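You operate a simulated robot arm through the tools that you are given. There is no shell and no other tool. Be economical: measure what you need, move in short steps, check, and stop when the job is done.

You are at the controls of a simulated robot arm. One attempt, no reset.

TASK
Strap the short load over two edge guards until the window shows green.

Only the result counts: the job must be done as asked and must still hold three seconds after the hand-in. Knocking over, shifting, dropping, spilling or breaking anything else fails it.

THE ROBOT
A 7-joint arm with a three-finger gripper on a trunk, on a base that drives. Base frame: it is fixed to the floor where the robot stands at the start and does not move with it; the origin is under the middle of the robot, x ahead of it, y to its left, z up; the surface under the hand at the start is at about z = 420. Units: mm, degrees, N and s.
With the tool pointing down near the work surface it reaches from about 380 to 900 mm from the robot's upright axis, wherever it stands. Its first joint turns from -166.0 to 166.0 degrees. Payload 2.69 kg.
The TCP is the grasp point between the finger pads, 29 mm short of the fingertips. In the tool frame z runs along the fingers and y along their closing line. The gripper opens to 120 mm. The gripper's body begins 78 mm behind the TCP.
Orientation is told as [roll, pitch, yaw] about the base's x, y, z axes, in that order, counted from this pose: with the fingers straight down and closing along the base's y, the tool's x points along the base's -x, its y along +y and its z along -z.

THE INTERFACE
- The arm moves only by the tool arm_command. Its argument "rows" is a list of rows, each a list of 7 numbers: the turn, a rotation vector about the tool's x, y, z in rad, then the shift along the tool's x, y, z in mm, then the gripper command, from -1 (fully open) to 1 (shut), values between in proportion. In form: [[ax, ay, az, x, y, z, grip], ...]. A call has 1 to 10 rows; each row is the pose to reach, as a shift and turn from the pose commanded when the call began, along the tool's axes at that moment. Each row takes 0.2 s and may step no farther than 50 mm and 8.6 degrees from the row before; otherwise, or with a gripper value out of range, the whole call is refused. Where a pose cannot be reached the arm comes as near as it can. A force on the tool above 40 N (or 10 N above the force at the start of the call, whichever is more), or a blocked arm, ends the call early, and 0.2 s more pass. The fingers move at their own pace and stop on an object; they squeeze with about 31 N. The grip force told is the motor's: it shows also when the fingers shut on nothing. Time passes only in rows, and 0.2 s behind the last, so rows that repeat a pose let the fingers close. The reply holds the time, the measured pose of the TCP, the force on the tool along the base axes, the opening and the grip force, in the units named above and with some noise, with the torque about the TCP (base axes, N m) and any sound that the robot's microphone picked up.
- Cameras (640 x 400 px; columns grow to the right, rows downward): "scene" is now at [204.3, 68.2, 1272.3]; the picture's right is [0.82, -0.57, 0.00], its down [-0.35, -0.51, -0.79] and it looks along [0.45, 0.65, -0.62] (base axes); focal length 216 px, centre (320, 200). "wrist" rides on the gripper at [63, 0, -104] in the tool frame; the picture's right is [0.00, 1.00, 0.00], its down [-0.83, 0.00, -0.56] and it looks along [-0.56, 0.00, 0.83] (tool axes); focal length 275 px, centre (320, 200).
- snapshot(camera): a new picture of that camera. No time passes.
- lift_body(by): slides the trunk up (or, below 0, down) by that many mm; the arm and the scene camera ride with it, the base frame stays. It gives what a move gives, with no picture.
- base_move(legs): drives the robot by 1 to 6 legs, each [ahead, left, turn to the left] in mm, mm and degrees, along the robot's own axes; the way and the turn of a leg run together, so that a leg with both is an arc; at most 1500 mm and 180 degrees a leg. The arm and the cameras ride along, it lands a little off, and it stops where it bumps. It gives what a move gives.
- aim_head(pan, tilt): turns the head with the scene camera to pan (to the left, within 86 degrees either way) and tilt (down, from -29 to 69), counted from straight ahead of the robot. It gives what a move gives.
- locate(camera, pixels): for up to 12 pixels [column, row] of the newest picture of that camera ("zoom" is the newest enlarged one), the place [x, y, z] in the base frame of the surface seen there, good to about 3 mm. No time passes.
- enlarge(camera, box): a new picture of the part [left, top, right, bottom] of that camera's present view, enlarged. No time passes.
- finish_job(): hands the job in; it is judged then, once.

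Go step by step. Measure first, check grasps and placings, and put right what went wrong. The budget is 80 turns and 48 pictures, counting those below and the enlarged ones. Unless the task says otherwise, let go and move clear before handing in, and close with one line.

The tools are called after ">>>" as a command line: name --pt "numbers of a row" for each row, then --argument value for the rest, lists and objects as JSON in quotes. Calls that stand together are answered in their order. arm_command: Moves the arm, as the interface text tells. Its arguments: {"type":"object","properties":{"rows":{"type":"array"}},"required":["rows"]} The other tools are called the same way: lift_body (by) slides the trunk up or down; base_move (legs) drives the base; aim_head (pan, tilt) turns the head that bears the scene camera; snapshot (camera) takes a picture; locate (camera, pixels) gives the place of the surface under pixels of a picture; enlarge (camera, box) takes an enlarged picture of a part of a camera's view; finish_job () hands the job in.

At the start:

```text
t: 0.0
position: [556.7, 406.3, 1065.3]
tcp_rot: [-0.1, 0.0, 0.0]
contact_force: [0.6, 0.5, -0.1]
torque: [0.03, -0.03, -0.02]
gripper_width: 120.1
grasp_force: 0.0
trunk travel left (down, up): [-525.0, 88.0]
robot x, y, heading: [1.7, 0.2, -0.5]
head pan, tilt: [55.6, 38.0]
```

scene: 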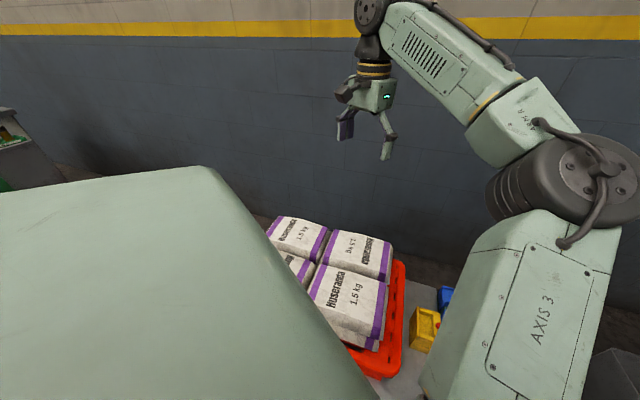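
wrist: 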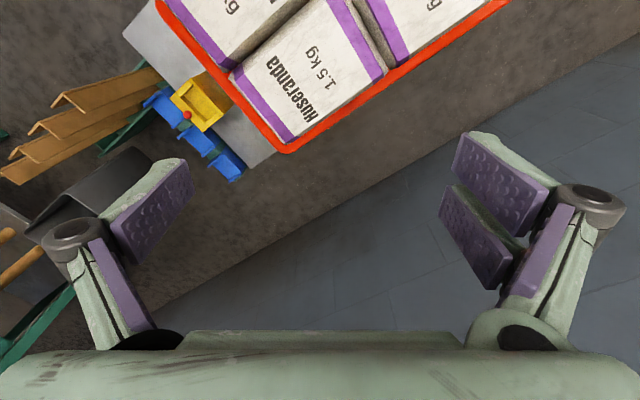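

The scene shows bags on a red pallet (around 340,280) and yellow/blue things; the wrist view shows edge guards (brown angles) at left. I'll look around first.

>>> aim_head --pan 20 --tilt 45

>>> snapshot --camera "scene"

>>> aim_head --pan -40 --tilt 40

>>> snapshot --camera "scene"

>>> aim_head --pan 80 --tilt 40

>>> snapshot --camera "scene"

```text
t: 1.0
position: [558.1, 406.2, 1064.4]
tcp_rot: [0.1, 0.0, -0.2]
contact_force: [0.4, 0.3, 0.3]
torque: [0.01, 0.03, -0.03]
gripper_width: 120.0
grasp_force: 0.1
trunk travel left (down, up): [-525.0, 88.0]
robot x, y, heading: [-2.0, -2.6, 0.1]
head pan, tilt: [20.0, 45.0]
```

```text
45 pictures are left
```

scene: 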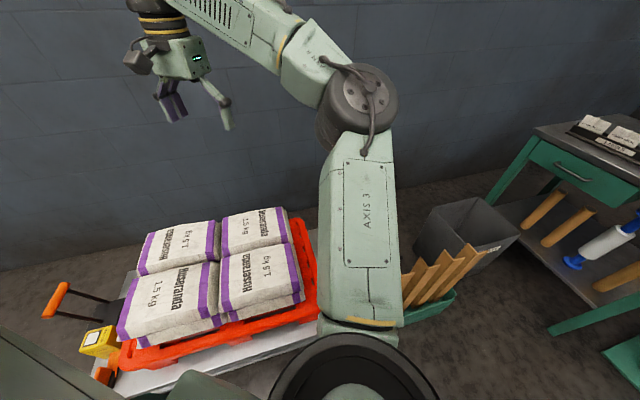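

```text
t: 2.3
position: [556.1, 406.3, 1064.6]
tcp_rot: [-0.1, 0.0, 0.0]
contact_force: [-0.1, 0.0, 0.1]
torque: [0.01, -0.01, -0.04]
gripper_width: 120.0
grasp_force: 0.0
trunk travel left (down, up): [-525.0, 88.0]
robot x, y, heading: [0.6, -0.6, 0.1]
head pan, tilt: [-40.0, 40.0]
```

```text
44 pictures are left
```

scene: 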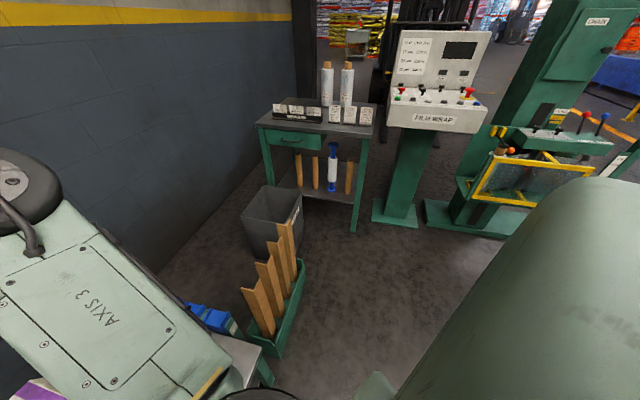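

```text
t: 4.3
position: [557.2, 405.0, 1063.7]
tcp_rot: [0.0, 0.1, 0.0]
contact_force: [0.6, 0.2, 0.1]
torque: [-0.02, -0.01, 0.02]
gripper_width: 120.4
grasp_force: 0.0
trunk travel left (down, up): [-525.0, 88.0]
robot x, y, heading: [0.6, 2.1, 0.0]
head pan, tilt: [80.0, 40.0]
```

```text
43 pictures are left
```

scene: 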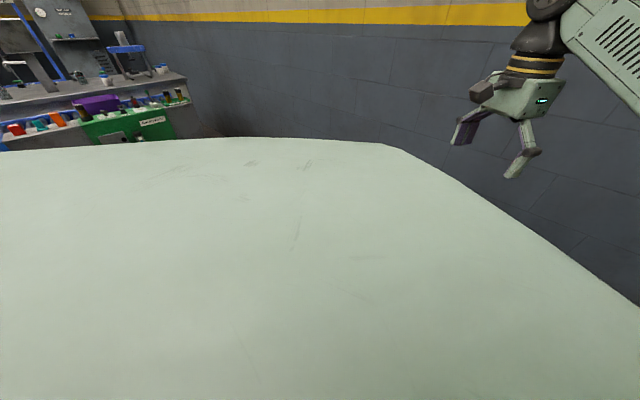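

Load on a red pallet, guards in a green rack, yellow ratchet unit at the load's near side. I'll take enlarged views of these.

>>> aim_head --pan 20 --tilt 50

>>> enlarge --camera "scene" --box '[20, 160, 340, 360]'

>>> aim_head --pan -10 --tilt 55

>>> snapshot --camera "scene"

>>> enlarge --camera "wrist" --box '[0, 0, 320, 200]'

```text
t: 5.6
position: [557.3, 404.9, 1064.2]
tcp_rot: [0.0, 0.0, 0.0]
contact_force: [0.0, 0.4, -0.5]
torque: [0.03, 0.01, -0.01]
gripper_width: 119.9
grasp_force: 0.1
trunk travel left (down, up): [-525.0, 88.0]
robot x, y, heading: [2.9, -4.3, 0.1]
head pan, tilt: [20.0, 50.0]
```

```text
2.00 times, centred on (180, 260) of scene
```

zoom: 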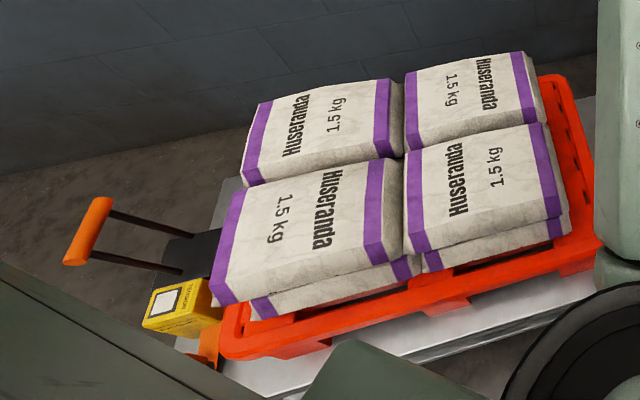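

```text
t: 6.6
position: [557.1, 405.2, 1065.6]
tcp_rot: [0.0, -0.1, 0.0]
contact_force: [-0.3, -0.6, -1.0]
torque: [0.0, 0.02, -0.02]
gripper_width: 120.1
grasp_force: 0.0
trunk travel left (down, up): [-525.0, 88.0]
robot x, y, heading: [-1.8, -0.9, 0.1]
head pan, tilt: [-10.0, 55.0]
```

```text
41 pictures are left
```

scene: 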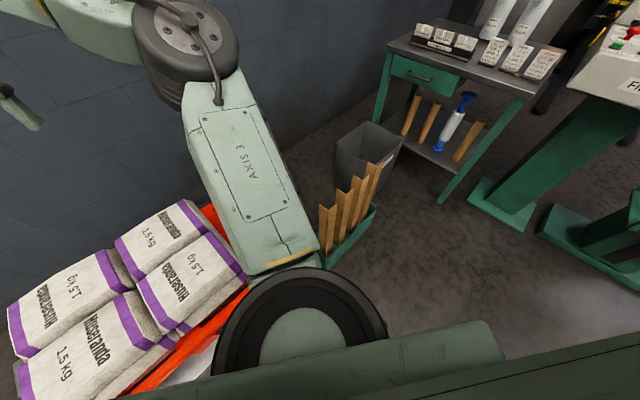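

```text
2.00 times, centred on (160, 100) of wrist
```

zoom: 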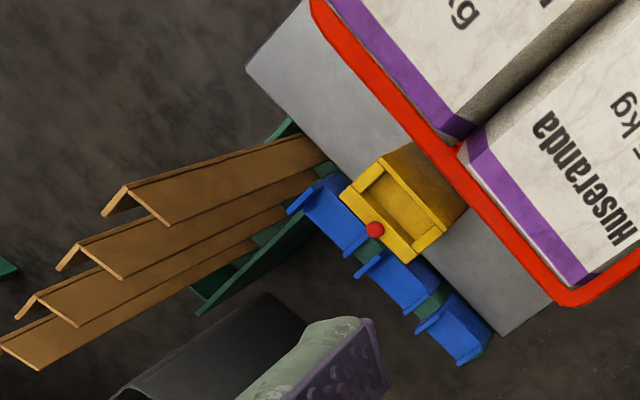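

I see the guard rack, yellow fixture with red dot, and blue pieces. I'll locate these and take a closer look.

>>> locate --camera "zoom" --pixels '[[390, 210], [375, 228], [335, 215], [405, 280], [455, 330], [128, 190], [310, 140], [85, 248], [40, 300], [545, 265], [460, 150], [15, 345]]'

>>> locate --camera "scene" --pixels '[[325, 205], [342, 190], [358, 178], [375, 165], [330, 255], [372, 208], [130, 300], [190, 205], [15, 310]]'

>>> lift_body --by 88

>>> aim_head --pan 35 --tilt 50

>>> snapshot --camera "scene"

```text
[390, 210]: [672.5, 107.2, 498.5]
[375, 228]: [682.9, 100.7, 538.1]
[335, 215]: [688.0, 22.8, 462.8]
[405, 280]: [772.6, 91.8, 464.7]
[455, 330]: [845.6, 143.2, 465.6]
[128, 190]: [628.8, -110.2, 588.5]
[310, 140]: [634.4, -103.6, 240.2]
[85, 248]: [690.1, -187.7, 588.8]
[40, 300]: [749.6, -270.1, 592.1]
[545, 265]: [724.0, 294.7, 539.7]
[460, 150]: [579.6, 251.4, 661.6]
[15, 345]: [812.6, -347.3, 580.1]
```

```text
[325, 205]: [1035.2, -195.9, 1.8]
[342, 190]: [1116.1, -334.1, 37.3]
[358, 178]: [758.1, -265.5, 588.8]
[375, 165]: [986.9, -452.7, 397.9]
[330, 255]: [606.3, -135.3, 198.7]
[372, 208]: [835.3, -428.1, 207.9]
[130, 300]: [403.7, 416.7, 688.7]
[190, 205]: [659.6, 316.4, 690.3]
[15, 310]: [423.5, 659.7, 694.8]
```

```text
t: 7.8
position: [557.3, 406.3, 1151.2]
tcp_rot: [0.0, 0.0, 0.0]
contact_force: [0.8, 0.2, -0.1]
torque: [-0.02, 0.01, 0.01]
gripper_width: 120.1
grasp_force: 0.2
trunk travel left (down, up): [-613.0, 0.0]
robot x, y, heading: [0.5, 2.8, -0.0]
head pan, tilt: [-10.0, 55.0]
```

```text
t: 8.9
position: [557.1, 405.5, 1152.9]
tcp_rot: [0.0, 0.0, 0.1]
contact_force: [0.1, -0.4, 0.1]
torque: [-0.01, -0.02, -0.03]
gripper_width: 120.0
grasp_force: 0.0
trunk travel left (down, up): [-613.0, 0.0]
robot x, y, heading: [2.9, 2.3, 0.2]
head pan, tilt: [35.0, 50.0]
```

```text
39 pictures are left
```

scene: 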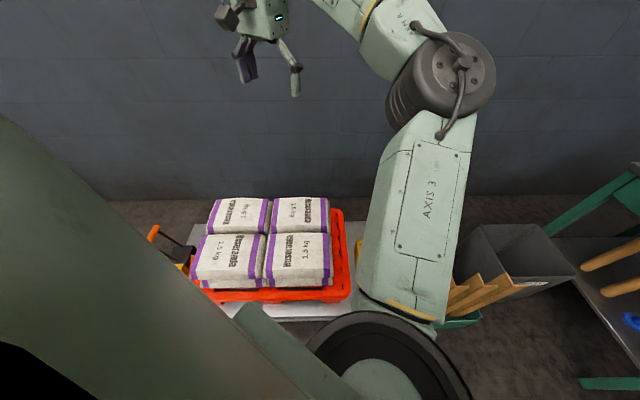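

Bag tops are at z≈690, the yellow anchor is at about (672,107), and blue parts are beside it at z≈465. I'll bring the wrist camera over that end.

>>> arm_command --pt "0 0 0 5.4 -31.6 36 -1" --pt "0 0 0 10.8 -63.2 72 -1" --pt "0 0 0 16.2 -94.8 108 -1" --pt "0 0 0 21.6 -126.4 144 -1" --pt "0 0 0 27 -158 180 -1" --pt "0 0 0 32.4 -189.6 216 -1" --pt "0 0 0 37.8 -221.2 252 -1" --pt "0 0 0 43.2 -252.8 288 -1" --pt "0 0 0 48.6 -284.4 324 -1" --pt "0 0 0 54 -316 360 -1"

>>> snapshot --camera "wrist"

>>> snapshot --camera "scene"

```text
t: 11.1
position: [503.9, 88.6, 792.5]
tcp_rot: [0.0, 0.0, 0.0]
contact_force: [-0.6, -0.1, -0.2]
torque: [0.02, -0.04, -0.02]
gripper_width: 119.9
grasp_force: 0.1
trunk travel left (down, up): [-613.0, 0.0]
robot x, y, heading: [0.4, 1.3, 0.1]
head pan, tilt: [35.0, 50.0]
```

```text
38 pictures are left
```

wrist: 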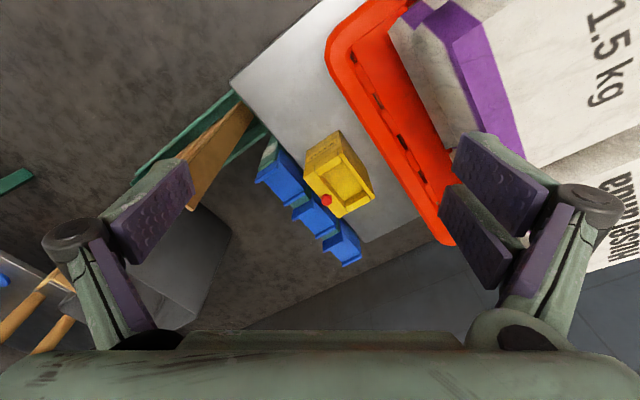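

```text
37 pictures are left
```

scene: 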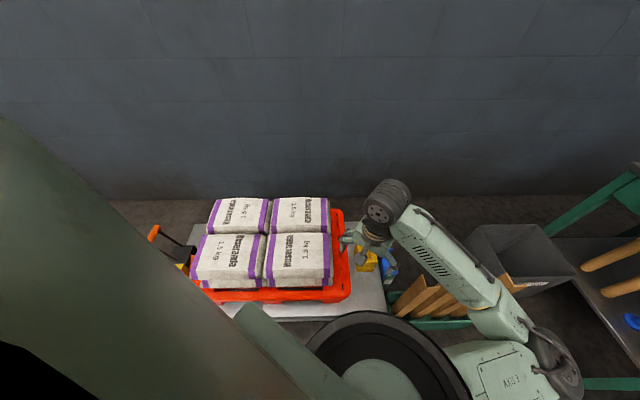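

>>> enlarge --camera "wrist" --box '[220, 110, 400, 275]'

>>> locate --camera "wrist" --pixels '[[326, 200], [340, 135], [310, 165], [370, 195], [345, 215], [285, 175], [320, 215], [343, 245], [270, 145], [450, 225], [330, 50], [360, 235]]'

```text
2.42 times, centred on (310, 192) of wrist
```

zoom: 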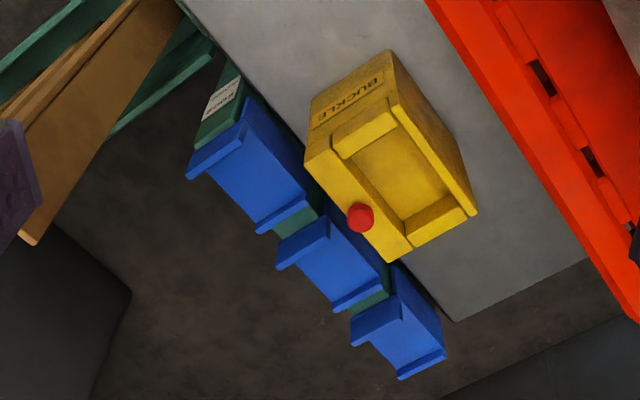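

```text
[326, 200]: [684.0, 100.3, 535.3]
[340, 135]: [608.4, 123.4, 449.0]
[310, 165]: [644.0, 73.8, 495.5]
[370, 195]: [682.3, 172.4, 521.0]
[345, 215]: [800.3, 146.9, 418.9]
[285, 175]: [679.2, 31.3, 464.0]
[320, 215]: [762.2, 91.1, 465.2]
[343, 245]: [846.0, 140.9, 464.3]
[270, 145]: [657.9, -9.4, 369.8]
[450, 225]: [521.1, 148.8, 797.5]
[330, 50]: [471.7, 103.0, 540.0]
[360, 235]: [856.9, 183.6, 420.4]
```

The yellow box is labelled BUCKLE with a red release button; blue items hang on a labelled green rail. I'll read the label and look at the left end.

>>> enlarge --camera "wrist" --box '[255, 125, 305, 165]'

>>> enlarge --camera "scene" --box '[130, 190, 290, 310]'

>>> locate --camera "scene" --pixels '[[152, 234], [185, 267], [180, 250], [192, 272], [212, 200], [325, 200], [195, 285], [330, 285], [262, 285], [268, 198], [348, 290], [340, 215]]'

```text
10.00 times, centred on (280, 145) of wrist
```

zoom: 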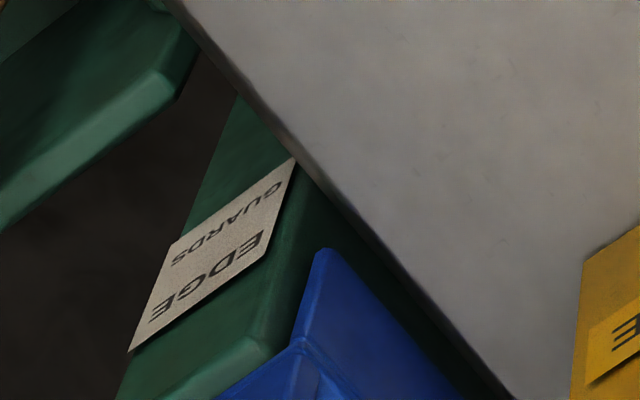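

```text
3.33 times, centred on (210, 250) of scene
```

zoom: 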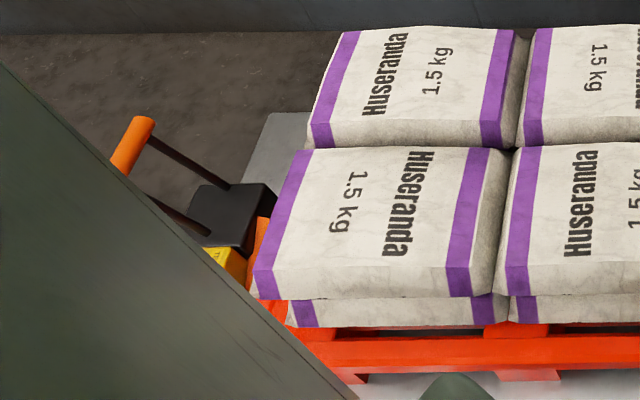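

```text
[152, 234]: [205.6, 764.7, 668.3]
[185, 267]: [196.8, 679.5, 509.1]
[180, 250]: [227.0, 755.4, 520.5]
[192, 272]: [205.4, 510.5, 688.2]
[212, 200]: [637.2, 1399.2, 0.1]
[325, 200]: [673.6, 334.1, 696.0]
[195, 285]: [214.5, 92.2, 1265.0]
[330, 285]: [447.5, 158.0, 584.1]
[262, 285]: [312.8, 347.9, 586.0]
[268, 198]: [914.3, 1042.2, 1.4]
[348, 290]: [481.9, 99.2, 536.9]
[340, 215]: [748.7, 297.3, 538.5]
```

The blue pieces are the EDGE GUARDS (three on the rail); the tensioner with handle sits at about (210,720,510), buckle opposite at (672,120). The strap runs along (0.60,-0.80). I'll go view the tensioner with the wrist camera.

>>> arm_command --pt "0 0 -0.064 8.4 31.1 -18.8 -1" --pt "0 0 -0.128 16.8 62.2 -37.6 -1" --pt "0 0 -0.192 25.2 93.3 -56.4 -1" --pt "0 0 -0.256 33.6 124.4 -75.2 -1" --pt "0 0 -0.32 42 155.5 -94 -1" --pt "0 0 -0.384 50.4 186.6 -112.8 -1" --pt "0 0 -0.448 58.8 217.7 -131.6 -1" --pt "0 0 -0.512 67.2 248.8 -150.4 -1" --pt "0 0 -0.576 75.6 279.9 -169.2 -1" --pt "0 0 -0.64 84 311 -188 -1"

>>> snapshot --camera "wrist"

```text
t: 13.3
position: [417.1, 403.7, 982.1]
tcp_rot: [0.0, 0.1, 36.7]
contact_force: [0.2, -0.8, 0.0]
torque: [-0.02, 0.02, 0.0]
gripper_width: 120.2
grasp_force: 0.1
trunk travel left (down, up): [-613.0, 0.0]
robot x, y, heading: [0.8, 0.3, -0.3]
head pan, tilt: [35.0, 50.0]
```

```text
33 pictures are left
```

wrist: 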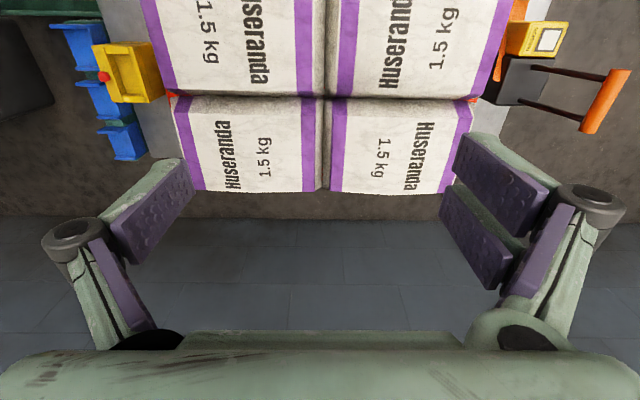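

>>> arm_command --pt "0 0 0 18.3 37.4 18.2 -1" --pt "0 0 0 36.6 74.8 36.4 -1" --pt "0 0 0 54.9 112.2 54.6 -1" --pt "0 0 0 73.2 149.6 72.8 -1" --pt "0 0 0 91.5 187 91 -1" --pt "0 0 0 109.8 224.4 109.2 -1" --pt "0 0 0 128.1 261.8 127.4 -1" --pt "0 0 0 146.4 299.2 145.6 -1" --pt "0 0 0 164.7 336.6 163.8 -1" --pt "0 0 0 183 374 182 -1"

>>> snapshot --camera "wrist"

```text
t: 15.5
position: [43.8, 592.5, 798.8]
tcp_rot: [-0.1, 0.0, 36.5]
contact_force: [0.2, -0.1, -0.4]
torque: [-0.02, 0.01, -0.04]
gripper_width: 120.0
grasp_force: 0.1
trunk travel left (down, up): [-613.0, 0.0]
robot x, y, heading: [-1.9, -0.3, -0.1]
head pan, tilt: [35.0, 50.0]
```

```text
32 pictures are left
```

wrist: 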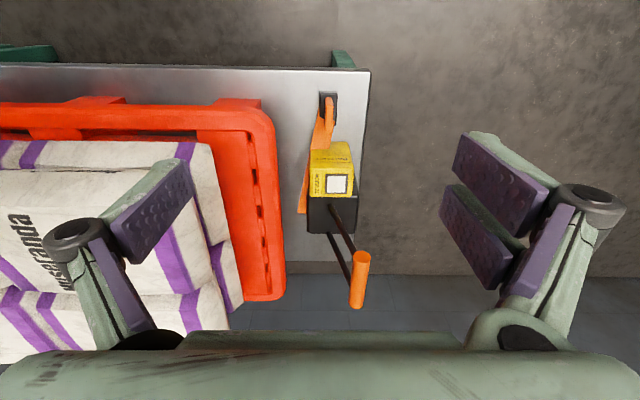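

>>> enlarge --camera "wrist" --box '[260, 80, 400, 168]'

>>> enlarge --camera "wrist" --box '[250, 140, 410, 320]'

>>> locate --camera "wrist" --pixels '[[328, 98], [327, 128], [303, 200], [330, 155], [338, 184], [330, 215], [361, 258], [357, 300], [318, 140], [258, 120], [270, 240], [367, 75]]'

```text
4.55 times, centred on (330, 124) of wrist
```

zoom: 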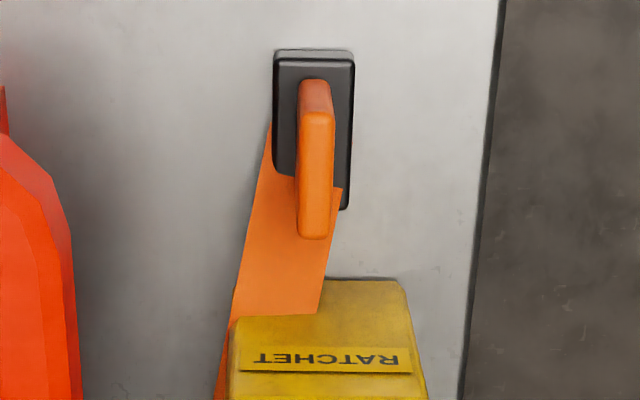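

```text
2.22 times, centred on (330, 230) of wrist
```

zoom: 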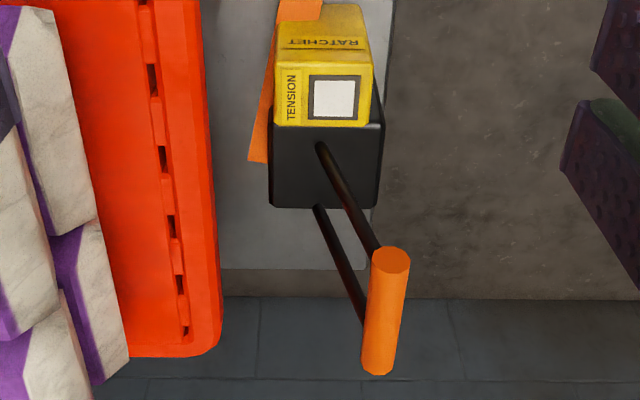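

```text
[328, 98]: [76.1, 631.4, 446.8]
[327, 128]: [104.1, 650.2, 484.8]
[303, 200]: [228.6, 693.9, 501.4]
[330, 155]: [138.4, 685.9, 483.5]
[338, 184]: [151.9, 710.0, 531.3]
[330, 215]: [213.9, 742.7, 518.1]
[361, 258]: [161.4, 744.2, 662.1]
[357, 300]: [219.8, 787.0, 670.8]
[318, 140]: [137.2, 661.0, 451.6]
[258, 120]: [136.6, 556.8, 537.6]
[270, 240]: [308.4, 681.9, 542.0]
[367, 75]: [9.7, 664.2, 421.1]
```

This end has the RATCHET with a white TENSION window, an orange lever, and the orange strap whose tongue rests in a black cradle at about (90,640). I'll measure the tongue and strap finely.

>>> locate --camera "wrist" --pixels '[[329, 99], [329, 105], [329, 112], [329, 120], [329, 130], [322, 94], [336, 94], [337, 122], [326, 127], [320, 120], [316, 155], [349, 155]]'

>>> enlarge --camera "wrist" --box '[300, 85, 360, 140]'

```text
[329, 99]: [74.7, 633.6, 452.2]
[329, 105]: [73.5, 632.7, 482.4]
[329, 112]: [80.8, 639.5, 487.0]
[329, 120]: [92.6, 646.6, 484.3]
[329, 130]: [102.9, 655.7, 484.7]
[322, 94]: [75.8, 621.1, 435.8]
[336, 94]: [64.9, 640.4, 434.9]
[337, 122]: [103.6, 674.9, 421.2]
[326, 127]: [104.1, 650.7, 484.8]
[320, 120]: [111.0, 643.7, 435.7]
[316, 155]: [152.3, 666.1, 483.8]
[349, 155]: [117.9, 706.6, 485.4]
```

```text
7.27 times, centred on (330, 112) of wrist
```

zoom: 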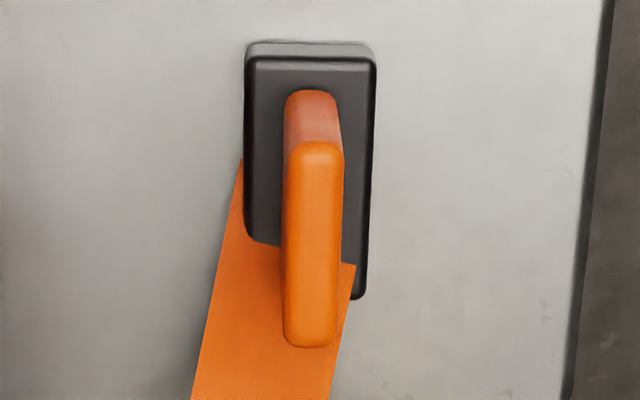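

The tongue handle stands upright, centre about (88,644), top z=485, thin along the load axis. Now go and look at the guards and buckle.

>>> arm_command --pt "0 0 0 -7 -42 -2 -1" --pt "0 0 0 -14 -84 -4 -1" --pt "0 0 0 -21 -126 -6 -1" --pt "0 0 0 -28 -168 -8 -1" --pt "0 0 0 -35 -210 -10 -1" --pt "0 0 0 -42 -252 -12 -1" --pt "0 0 0 -49 -294 -14 -1" --pt "0 0 0 -56 -336 -16 -1" --pt "0 0 0 -63 -378 -18 -1" --pt "0 0 0 -70 -420 -20 -1"

>>> arm_command --pt "0 0 0 -7 -42 0 -1" --pt "0 0 0 -14 -84 0 -1" --pt "0 0 0 -21 -126 0 -1" --pt "0 0 0 -28 -168 0 -1" --pt "0 0 0 -35 -210 0 -1" --pt "0 0 0 -42 -252 20 -1" --pt "0 0 0 -49 -294 40 -1" --pt "0 0 0 -56 -336 60 -1" --pt "0 0 0 -63 -378 80 -1" --pt "0 0 0 -70 -412 105 -1"

>>> snapshot --camera "wrist"

```text
t: 17.7
position: [355.3, 295.8, 820.4]
tcp_rot: [0.1, 0.0, 36.6]
contact_force: [0.7, 0.6, -0.1]
torque: [0.0, 0.0, 0.02]
gripper_width: 120.3
grasp_force: 0.1
trunk travel left (down, up): [-613.0, 0.0]
robot x, y, heading: [-0.4, -0.4, -0.2]
head pan, tilt: [35.0, 50.0]
```

```text
t: 19.9
position: [661.5, 7.2, 710.5]
tcp_rot: [0.0, 0.1, 36.7]
contact_force: [0.1, -0.7, 0.1]
torque: [-0.02, 0.04, 0.02]
gripper_width: 119.9
grasp_force: 0.0
trunk travel left (down, up): [-613.0, 0.0]
robot x, y, heading: [-0.3, -1.2, 0.1]
head pan, tilt: [35.0, 50.0]
```

```text
28 pictures are left
```

wrist: 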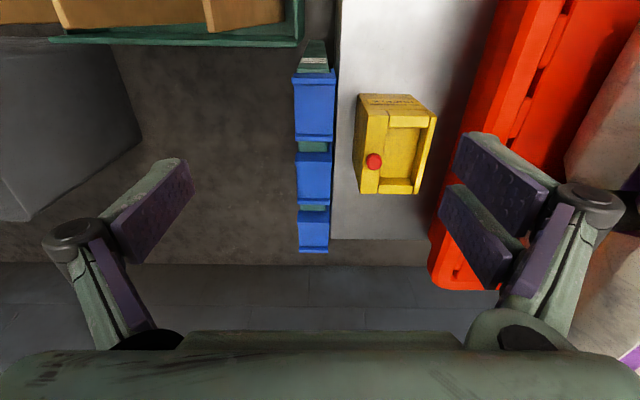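

>>> enlarge --camera "wrist" --box '[280, 40, 450, 255]'

>>> locate --camera "wrist" --pixels '[[296, 77], [333, 77], [298, 138], [332, 138], [314, 105], [300, 156], [330, 156], [315, 195], [315, 177], [302, 212], [328, 212], [314, 245]]'

>>> locate --camera "wrist" --pixels '[[373, 161], [370, 120], [405, 150], [430, 130], [410, 122], [405, 186], [365, 185], [420, 185], [388, 150], [362, 100], [428, 102], [335, 200]]'

```text
1.86 times, centred on (365, 148) of wrist
```

zoom: 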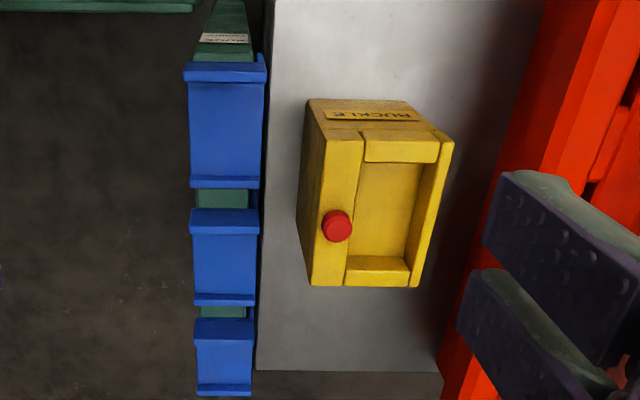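

```text
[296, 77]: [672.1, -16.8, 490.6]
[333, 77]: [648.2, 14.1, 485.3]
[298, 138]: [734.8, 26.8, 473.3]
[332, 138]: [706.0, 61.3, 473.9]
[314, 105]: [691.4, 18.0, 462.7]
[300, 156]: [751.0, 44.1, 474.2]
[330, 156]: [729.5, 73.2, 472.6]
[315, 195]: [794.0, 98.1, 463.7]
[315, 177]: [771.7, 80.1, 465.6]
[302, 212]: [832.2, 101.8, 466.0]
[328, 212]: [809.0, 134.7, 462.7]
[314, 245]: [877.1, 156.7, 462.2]
```

```text
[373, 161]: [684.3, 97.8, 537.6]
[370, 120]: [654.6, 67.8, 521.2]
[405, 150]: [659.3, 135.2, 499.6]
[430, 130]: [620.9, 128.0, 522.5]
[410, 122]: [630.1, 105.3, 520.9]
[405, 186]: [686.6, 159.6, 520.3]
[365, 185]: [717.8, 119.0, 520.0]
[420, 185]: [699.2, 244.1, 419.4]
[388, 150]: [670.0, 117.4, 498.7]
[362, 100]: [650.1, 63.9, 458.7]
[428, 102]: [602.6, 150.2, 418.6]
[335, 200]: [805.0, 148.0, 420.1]
```

Guards lie on the rail with ribs at their ends, top face z≈463; the buckle pocket's floor is z≈499, rim 520. To learn where the guards' flanges point, I'll look from the +v side.

>>> arm_command --pt "0 0 0 -3 -42 0 -1" --pt "0 0 0 -6 -84 0 -1" --pt "0 0 0 -9 -126 0 -1" --pt "0 0 0 -12 -168 0 -1" --pt "0 0 0 -15 -210 0 -1"

>>> enlarge --camera "wrist" --box '[400, 20, 640, 180]'

>>> aim_head --pan 5 --tilt 55

>>> snapshot --camera "scene"

```text
t: 21.1
position: [797.7, -153.1, 711.8]
tcp_rot: [-0.1, 0.0, 36.8]
contact_force: [0.0, 0.3, 0.1]
torque: [0.01, 0.01, -0.01]
gripper_width: 120.1
grasp_force: 0.1
trunk travel left (down, up): [-613.0, 0.0]
robot x, y, heading: [-0.4, 2.7, 0.3]
head pan, tilt: [35.0, 50.0]
```

```text
2.50 times, centred on (520, 100) of wrist
```

zoom: 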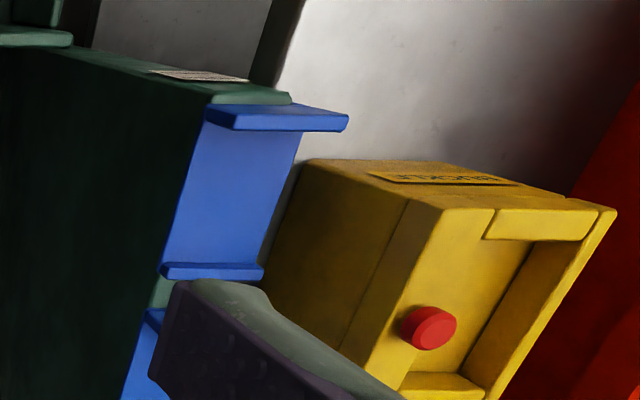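

```text
t: 22.1
position: [798.1, -153.0, 711.6]
tcp_rot: [0.0, 0.0, 36.6]
contact_force: [-0.9, 0.0, -0.1]
torque: [-0.04, -0.01, 0.01]
gripper_width: 120.0
grasp_force: 0.1
trunk travel left (down, up): [-613.0, 0.0]
robot x, y, heading: [-4.0, 1.2, -0.2]
head pan, tilt: [5.0, 55.0]
```

```text
25 pictures are left
```

scene: 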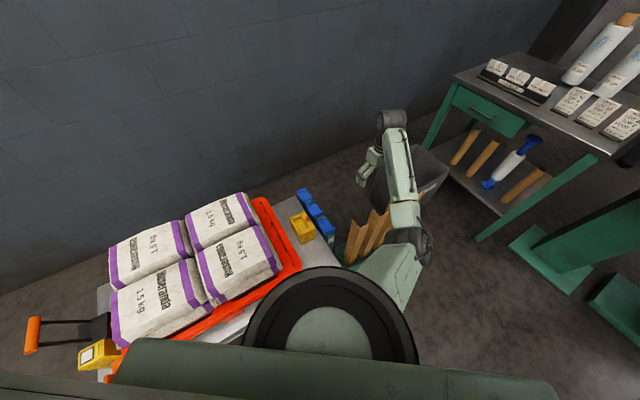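

No flange on the guards' +v side; so it hangs at the −v side, between rail and platform. Check with the scene camera zoom, which sees the −v side.

>>> enlarge --camera "scene" --box '[280, 180, 344, 250]'

>>> enlarge --camera "scene" --box '[90, 185, 310, 345]'

```text
5.71 times, centred on (312, 215) of scene
```

zoom: 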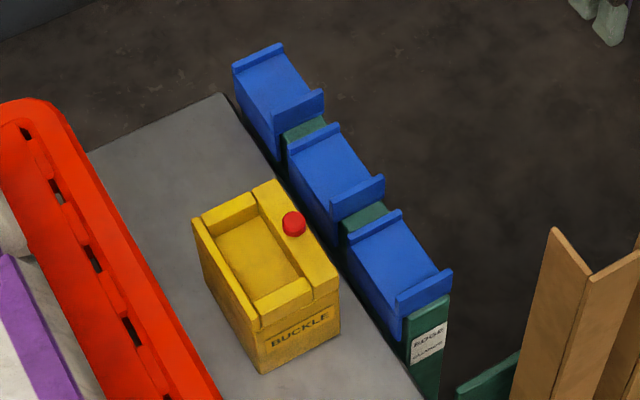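

```text
2.50 times, centred on (200, 265) of scene
```

zoom: 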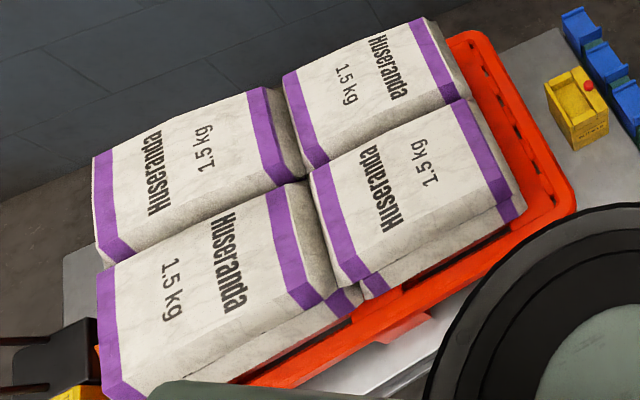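

The guards are L-shaped, flange on the −v side, ribs at both u ends, which suits the left load edge directly and the right edge after a half turn. Now measure load edges and guards.

>>> locate --camera "zoom" --pixels '[[425, 40], [455, 92], [462, 100], [505, 180], [440, 100], [430, 70], [470, 150], [97, 258], [110, 270], [97, 175], [102, 350], [140, 240]]'

>>> enlarge --camera "scene" --box '[280, 180, 344, 250]'

>>> locate --camera "zoom" --pixels '[[258, 56], [300, 100], [280, 85], [315, 142], [355, 188], [335, 170], [375, 225], [425, 288], [395, 250], [360, 265], [385, 320], [405, 305]]'

>>> locate --camera "zoom" --pixels '[[230, 208], [280, 302], [218, 240], [250, 245], [262, 280], [225, 225], [285, 265], [245, 220], [262, 190], [320, 285], [258, 330], [200, 225]]'

```text
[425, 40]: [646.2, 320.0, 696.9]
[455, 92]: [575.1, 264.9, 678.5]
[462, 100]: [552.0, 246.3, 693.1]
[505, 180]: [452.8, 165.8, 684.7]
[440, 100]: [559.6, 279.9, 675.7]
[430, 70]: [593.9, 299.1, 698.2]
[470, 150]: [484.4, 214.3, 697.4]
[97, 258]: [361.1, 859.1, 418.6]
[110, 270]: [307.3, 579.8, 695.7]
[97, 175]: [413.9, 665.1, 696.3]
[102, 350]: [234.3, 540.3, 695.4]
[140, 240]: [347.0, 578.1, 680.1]
```

```text
5.71 times, centred on (312, 215) of scene
```

zoom: 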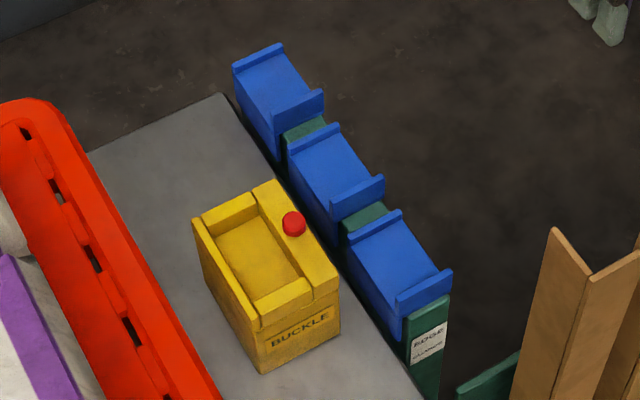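

```text
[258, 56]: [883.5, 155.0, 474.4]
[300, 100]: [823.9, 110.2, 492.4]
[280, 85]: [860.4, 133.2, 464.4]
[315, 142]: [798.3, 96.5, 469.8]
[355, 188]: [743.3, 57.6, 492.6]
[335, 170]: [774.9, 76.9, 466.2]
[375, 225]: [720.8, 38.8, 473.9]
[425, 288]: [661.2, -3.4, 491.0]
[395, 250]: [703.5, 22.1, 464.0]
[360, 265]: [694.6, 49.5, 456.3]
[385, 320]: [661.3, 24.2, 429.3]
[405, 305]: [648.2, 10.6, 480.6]
```

```text
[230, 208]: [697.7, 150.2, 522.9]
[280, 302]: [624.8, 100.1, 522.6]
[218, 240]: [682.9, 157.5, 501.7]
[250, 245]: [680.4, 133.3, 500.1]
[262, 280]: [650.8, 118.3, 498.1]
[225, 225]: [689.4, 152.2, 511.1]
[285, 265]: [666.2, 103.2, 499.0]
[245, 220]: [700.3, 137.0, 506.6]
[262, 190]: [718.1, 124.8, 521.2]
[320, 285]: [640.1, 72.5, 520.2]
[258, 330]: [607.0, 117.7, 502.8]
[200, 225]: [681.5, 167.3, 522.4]
```

Measured: each guard has a tall tab (z≈492) at its −u end and a low rib (z≈474) at the other; face z≈464, pitch 100 mm. Strap line is u≈605 (u=(0.8,0.6), v=(0.6,-0.8)). I'll grip the nearest guard by its tab, closing along u (yaw ≈ −53).

>>> arm_command --pt "0 0 0.145 2 21 0 -1" --pt "0 0 0.29 4 42 0 -1" --pt "0 0 0.435 6 63 0 -1" --pt "0 0 0.58 8 84 0 -0.5" --pt "0 0 0.725 10 106 0 0" --pt "0 0 0.87 12 127 0 0.1" --pt "0 0 1.015 14 148 0 0.1" --pt "0 0 1.16 16 170 0 0.1" --pt "0 0 1.305 18 191 0 0.1" --pt "0 0 1.45 20 212 0 0.1"

>>> arm_command --pt "0 0 0.06 0 0 30 0.1" --pt "0 0 0.118 0 0 70 0.1" --pt "0 0 0.118 0 0 110 0.1" --pt "0 0 0.118 0 0 140 0.1"

>>> snapshot --camera "wrist"

```text
t: 24.3
position: [652.0, 7.8, 713.0]
tcp_rot: [0.0, 0.1, -46.5]
contact_force: [-0.1, -0.2, -0.2]
torque: [0.01, -0.01, 0.0]
gripper_width: 54.1
grasp_force: 0.1
trunk travel left (down, up): [-613.0, 0.0]
robot x, y, heading: [-0.7, 3.2, -0.2]
head pan, tilt: [5.0, 55.0]
```

```text
t: 25.3
position: [654.7, 8.2, 573.8]
tcp_rot: [0.0, 0.0, -53.1]
contact_force: [1.2, -0.4, -0.5]
torque: [0.01, -0.02, -0.04]
gripper_width: 53.8
grasp_force: 0.0
trunk travel left (down, up): [-613.0, 0.0]
robot x, y, heading: [2.6, 3.3, -0.1]
head pan, tilt: [5.0, 55.0]
```

```text
21 pictures are left
```

wrist: 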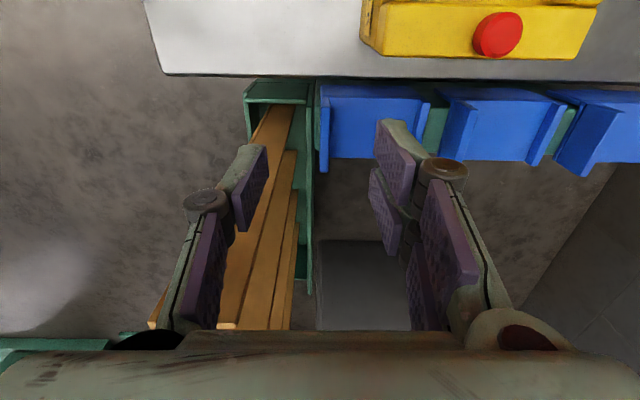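

Tab of the nearest guard is at about col 323 rows 85–170, nearly centred between the fingers. Locate it precisely.

>>> locate --camera "wrist" --pixels '[[324, 165], [324, 135], [322, 100], [329, 120], [375, 130], [375, 155], [375, 100], [425, 105], [436, 130], [415, 140], [467, 110], [452, 150]]'

>>> enlarge --camera "wrist" --box '[230, 70, 450, 200]'

```text
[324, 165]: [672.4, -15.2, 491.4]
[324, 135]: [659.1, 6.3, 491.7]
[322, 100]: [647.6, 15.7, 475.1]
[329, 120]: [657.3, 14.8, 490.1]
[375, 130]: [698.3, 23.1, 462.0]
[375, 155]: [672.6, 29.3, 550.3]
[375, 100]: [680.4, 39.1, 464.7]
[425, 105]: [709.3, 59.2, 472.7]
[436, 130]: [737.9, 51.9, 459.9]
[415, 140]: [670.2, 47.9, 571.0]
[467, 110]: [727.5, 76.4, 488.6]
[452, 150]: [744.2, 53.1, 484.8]
```

```text
2.91 times, centred on (340, 135) of wrist
```

zoom: 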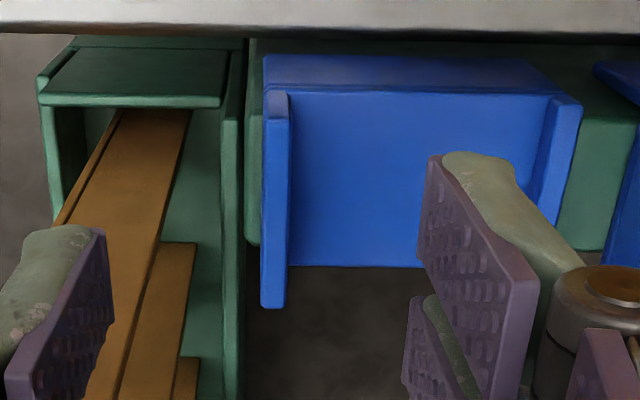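

Tab centre is at about u=532, v=398 against TCP u=528.7, v=386. I'll shift, descend to z≈496, and close.

>>> arm_command --pt "0 0 0 -11 3.5 0 0.1" --pt "0 0 0 -11 3.5 30 0.1" --pt "0 0 0 -11 3.5 60 0.1" --pt "0 0 0 -11 3.5 77 0.1" --pt "0 0 0 -11 3.5 77 0.1"

>>> arm_command --pt "0 0 0 0 0 0 1" --pt "0 0 0 0 0 0 1" --pt "0 0 0 0 0 0 1" --pt "0 0 0 0 0 0 1" --pt "0 0 0 0 0 0 1"

```text
t: 26.5
position: [664.1, -1.1, 494.7]
tcp_rot: [0.1, 0.0, -53.2]
contact_force: [0.2, 0.6, -0.6]
torque: [0.03, -0.03, -0.01]
gripper_width: 53.8
grasp_force: 0.0
trunk travel left (down, up): [-613.0, 0.0]
robot x, y, heading: [0.9, -2.2, -0.1]
head pan, tilt: [5.0, 55.0]
```

```text
t: 27.7
position: [663.0, -0.2, 495.9]
tcp_rot: [0.0, 0.0, -53.2]
contact_force: [-0.2, -0.6, -0.2]
torque: [-0.01, -0.02, 0.0]
gripper_width: 6.3
grasp_force: 31.2
trunk travel left (down, up): [-613.0, 0.0]
robot x, y, heading: [2.9, 1.5, 0.1]
head pan, tilt: [5.0, 55.0]
```

The tab is held at 6.3 mm. Lift straight up to z≈830.

>>> arm_command --pt "0 0 0 0 0 -15 1" --pt "0 0 0 0 0 -40 1" --pt "0 0 0 0 0 -75 1" --pt "0 0 0 0 0 -115 1" --pt "0 0 0 0 0 -155 1" --pt "0 0 0 0 0 -200 1" --pt "0 0 0 0 0 -245 1" --pt "0 0 0 0 0 -290 1" --pt "0 0 0 0 0 -325 1" --pt "0 0 0 0 0 -340 1"

>>> snapshot --camera "wrist"

```text
t: 29.9
position: [663.6, 0.9, 834.6]
tcp_rot: [0.0, 0.0, -53.2]
contact_force: [-0.1, -0.6, -0.8]
torque: [0.01, 0.0, -0.01]
gripper_width: 5.8
grasp_force: 31.0
trunk travel left (down, up): [-613.0, 0.0]
robot x, y, heading: [0.6, 0.8, 0.1]
head pan, tilt: [5.0, 55.0]
```

```text
19 pictures are left
```

wrist: 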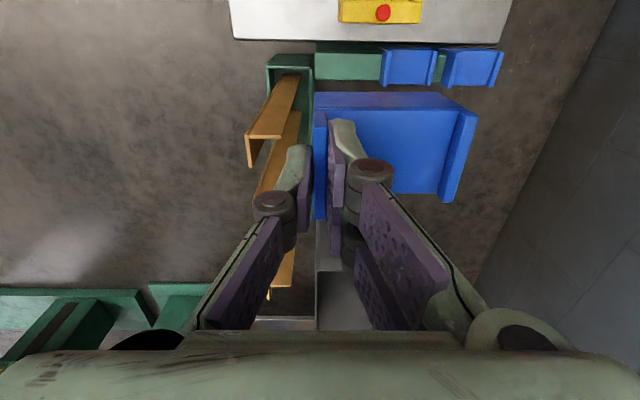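

The guard is held and level. I'll measure it in hand.

>>> locate --camera "wrist" --pixels '[[320, 96], [462, 98], [320, 106], [462, 109], [468, 125], [450, 195], [400, 190], [400, 112], [400, 100], [440, 115], [380, 112], [321, 210]]'

>>> arm_command --pt "0 0 0 33 1 0 1" --pt "0 0 0 75 2 0 1" --pt "0 0 0 120 3 0 1" --pt "0 0 0 165 4 0 1" --pt "0 0 0 210 5 0 1" --pt "0 0 0 255 6 0 1" --pt "0 0 0 300 7 0 1" --pt "0 0 0 345 8 0 1" --pt "0 0 0 390 9 0 1" --pt "0 0 0 430 10 0 1"

>>> arm_command --pt "0 0 0 35 3 0 1" --pt "0 0 0 80 6 0 1" --pt "0 0 0 125 9 0 1" --pt "0 0 0 170 12 0 1" --pt "0 0 0 210 16 0 1" --pt "0 0 0 235 20 0 1" --pt "0 0 0 250 25 0 1"

>>> snapshot --camera "wrist"

```text
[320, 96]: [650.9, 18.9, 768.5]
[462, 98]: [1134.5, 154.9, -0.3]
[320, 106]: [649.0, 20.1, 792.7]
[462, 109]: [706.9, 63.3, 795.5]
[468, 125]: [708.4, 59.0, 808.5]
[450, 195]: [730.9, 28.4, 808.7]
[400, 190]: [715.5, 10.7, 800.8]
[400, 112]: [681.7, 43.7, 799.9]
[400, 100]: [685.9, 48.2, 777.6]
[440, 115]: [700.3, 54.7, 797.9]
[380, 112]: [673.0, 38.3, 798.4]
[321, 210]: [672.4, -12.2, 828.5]
```

```text
t: 32.1
position: [431.3, 353.7, 828.2]
tcp_rot: [-0.1, 0.1, -53.0]
contact_force: [0.2, 0.4, -0.3]
torque: [0.02, 0.0, -0.03]
gripper_width: 6.0
grasp_force: 31.0
out of reach, approached as far as the arm can: row 10
trunk travel left (down, up): [-613.0, 0.0]
robot x, y, heading: [-0.7, -0.1, -0.2]
head pan, tilt: [5.0, 55.0]
```

```text
t: 33.7
position: [304.9, 573.6, 825.4]
tcp_rot: [0.0, 0.0, -53.0]
contact_force: [0.4, 0.7, -1.1]
torque: [-0.03, -0.02, -0.05]
gripper_width: 6.3
grasp_force: 30.7
out of reach, approached as far as the arm can: row 1, 2, 3, 4, 5, 6, 7
trunk travel left (down, up): [-613.0, 0.0]
robot x, y, heading: [1.7, -0.8, 0.3]
head pan, tilt: [5.0, 55.0]
```

```text
18 pictures are left
```

wrist: 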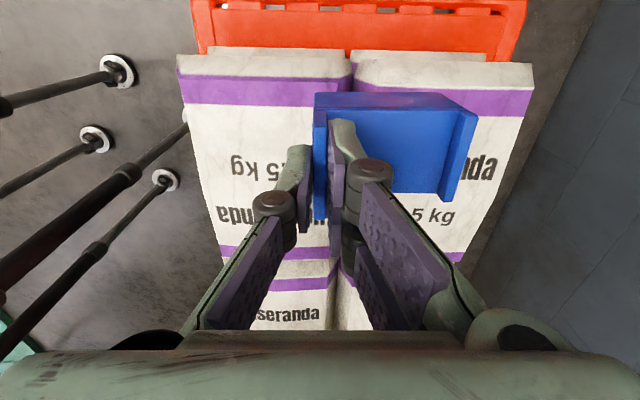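

>>> locate --camera "wrist" --pixels '[[300, 57], [300, 78], [400, 57], [400, 68], [300, 66], [400, 62], [352, 80], [354, 60], [300, 90], [420, 85], [300, 51], [352, 5]]'

>>> enlarge --camera "wrist" --box '[240, 0, 480, 140]'

```text
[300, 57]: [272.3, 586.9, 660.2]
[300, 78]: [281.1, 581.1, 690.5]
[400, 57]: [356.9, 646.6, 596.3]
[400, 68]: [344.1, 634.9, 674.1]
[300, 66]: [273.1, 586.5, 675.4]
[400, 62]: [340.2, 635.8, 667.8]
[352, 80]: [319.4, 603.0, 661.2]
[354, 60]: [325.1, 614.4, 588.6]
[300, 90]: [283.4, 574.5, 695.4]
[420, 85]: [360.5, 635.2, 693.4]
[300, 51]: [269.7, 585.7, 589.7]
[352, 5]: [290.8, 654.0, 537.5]
```

```text
2.67 times, centred on (360, 70) of wrist
```

zoom: 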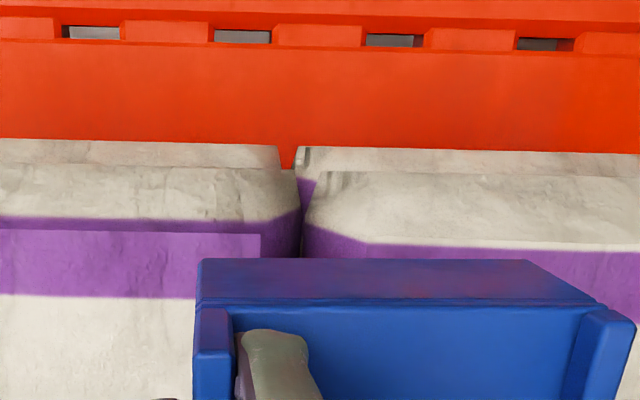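

The load's left side is at v≈−305, top z≈695; guard's flange is 20 mm to −v of the TCP, face 35 mm below. Target TCP u≈574, v≈−288, z≈735. The arm is at some limit here, so I'll descend a little and see if it tracks better.

>>> arm_command --pt "0 0 0 0 4 15 1" --pt "0 0 0 0 8 30 1" --pt "0 0 0 0 8 45 1" --pt "0 0 0 0 8 45 1"

```text
t: 34.7
position: [312.5, 578.8, 782.2]
tcp_rot: [0.0, 0.0, -53.2]
contact_force: [0.5, 0.3, -0.8]
torque: [-0.01, 0.02, 0.01]
gripper_width: 6.3
grasp_force: 31.3
trunk travel left (down, up): [-613.0, 0.0]
robot x, y, heading: [0.4, -0.8, -0.1]
head pan, tilt: [5.0, 55.0]
```

It tracks well at this height. Now move to u=574, v≈−288.5.

>>> arm_command --pt "0 0 0 4 -8 0 1" --pt "0 0 0 8 -16 0 1" --pt "0 0 0 13 -23 0 1" --pt "0 0 0 13 -23 5 1"

```text
t: 35.7
position: [286.4, 574.7, 780.6]
tcp_rot: [0.1, 0.2, -53.2]
contact_force: [-0.3, -1.5, 12.7]
torque: [0.15, 0.09, -0.01]
gripper_width: 6.1
grasp_force: 31.3
trunk travel left (down, up): [-613.0, 0.0]
robot x, y, heading: [-1.4, 0.4, 0.1]
head pan, tilt: [5.0, 55.0]
```

An unexpected 12.7 N upward reading at z=780; I'll look before lowering.

>>> enlarge --camera "wrist" --box '[160, 0, 560, 250]'

>>> aim_head --pan 50 --tilt 45

>>> snapshot --camera "scene"

```text
1.60 times, centred on (360, 125) of wrist
```

zoom: 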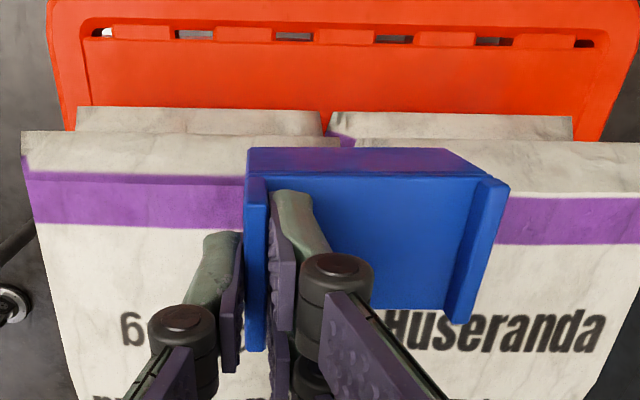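

```text
t: 36.8
position: [285.4, 575.7, 779.6]
tcp_rot: [0.1, 0.3, -53.2]
contact_force: [-1.3, 2.1, 23.5]
torque: [0.59, 0.37, -0.02]
gripper_width: 6.1
grasp_force: 31.1
trunk travel left (down, up): [-613.0, 0.0]
robot x, y, heading: [-4.7, -0.4, -0.1]
head pan, tilt: [50.0, 45.0]
```

```text
15 pictures are left
```

scene: 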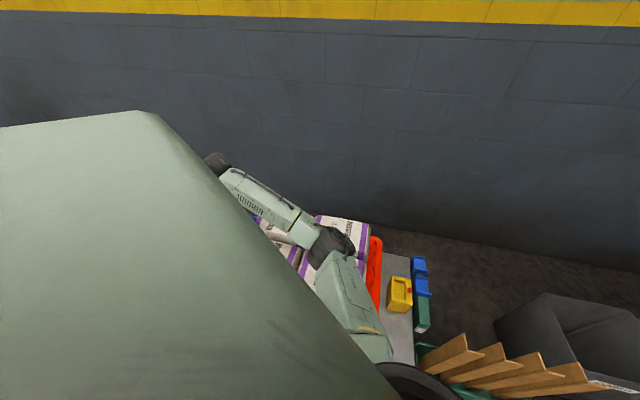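

>>> locate --camera "zoom" --pixels '[[300, 144], [300, 150], [300, 158], [300, 165], [440, 150], [440, 146], [230, 150], [230, 165], [560, 150], [520, 180], [350, 138], [250, 155]]'

>>> enlarge --camera "wrist" --box '[300, 70, 500, 140]'

```text
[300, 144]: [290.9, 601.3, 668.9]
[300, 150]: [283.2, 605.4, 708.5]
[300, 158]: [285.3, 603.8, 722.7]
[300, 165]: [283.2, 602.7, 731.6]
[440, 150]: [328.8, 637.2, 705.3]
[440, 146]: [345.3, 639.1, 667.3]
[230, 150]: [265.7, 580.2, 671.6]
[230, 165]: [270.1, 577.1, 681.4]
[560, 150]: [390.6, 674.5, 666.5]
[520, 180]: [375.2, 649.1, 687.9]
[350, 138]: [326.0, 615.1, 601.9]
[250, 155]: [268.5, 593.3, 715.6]
```

```text
3.20 times, centred on (400, 105) of wrist
```

zoom: 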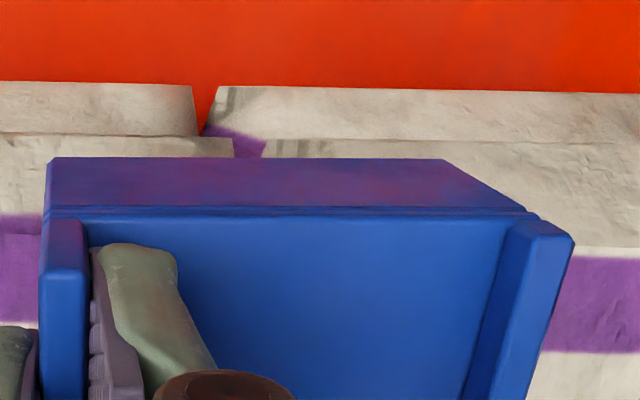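

>>> enlarge --camera "scene" --box '[190, 140, 430, 340]'

>>> locate --camera "zoom" --pixels '[[390, 260], [345, 310], [430, 250], [360, 265], [300, 260], [440, 280], [380, 340], [330, 320], [250, 170], [120, 110], [350, 225], [420, 290]]'

```text
2.00 times, centred on (310, 240) of scene
```

zoom: 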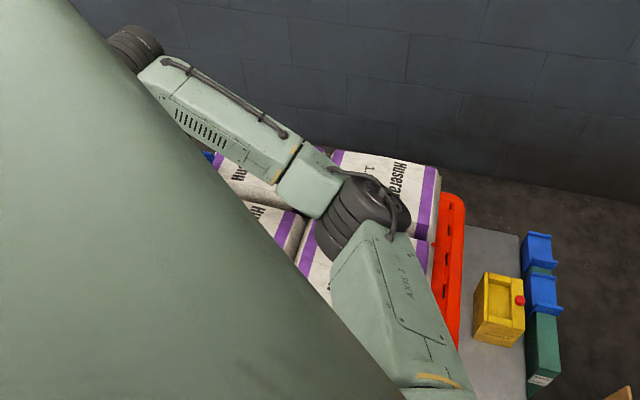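

```text
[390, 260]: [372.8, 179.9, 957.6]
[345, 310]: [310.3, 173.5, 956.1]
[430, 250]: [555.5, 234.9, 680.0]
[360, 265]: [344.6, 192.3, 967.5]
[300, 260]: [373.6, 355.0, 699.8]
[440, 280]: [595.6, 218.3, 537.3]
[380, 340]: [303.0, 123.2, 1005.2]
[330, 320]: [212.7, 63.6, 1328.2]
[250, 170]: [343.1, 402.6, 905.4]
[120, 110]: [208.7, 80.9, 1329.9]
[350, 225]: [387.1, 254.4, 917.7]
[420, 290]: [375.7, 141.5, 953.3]
```

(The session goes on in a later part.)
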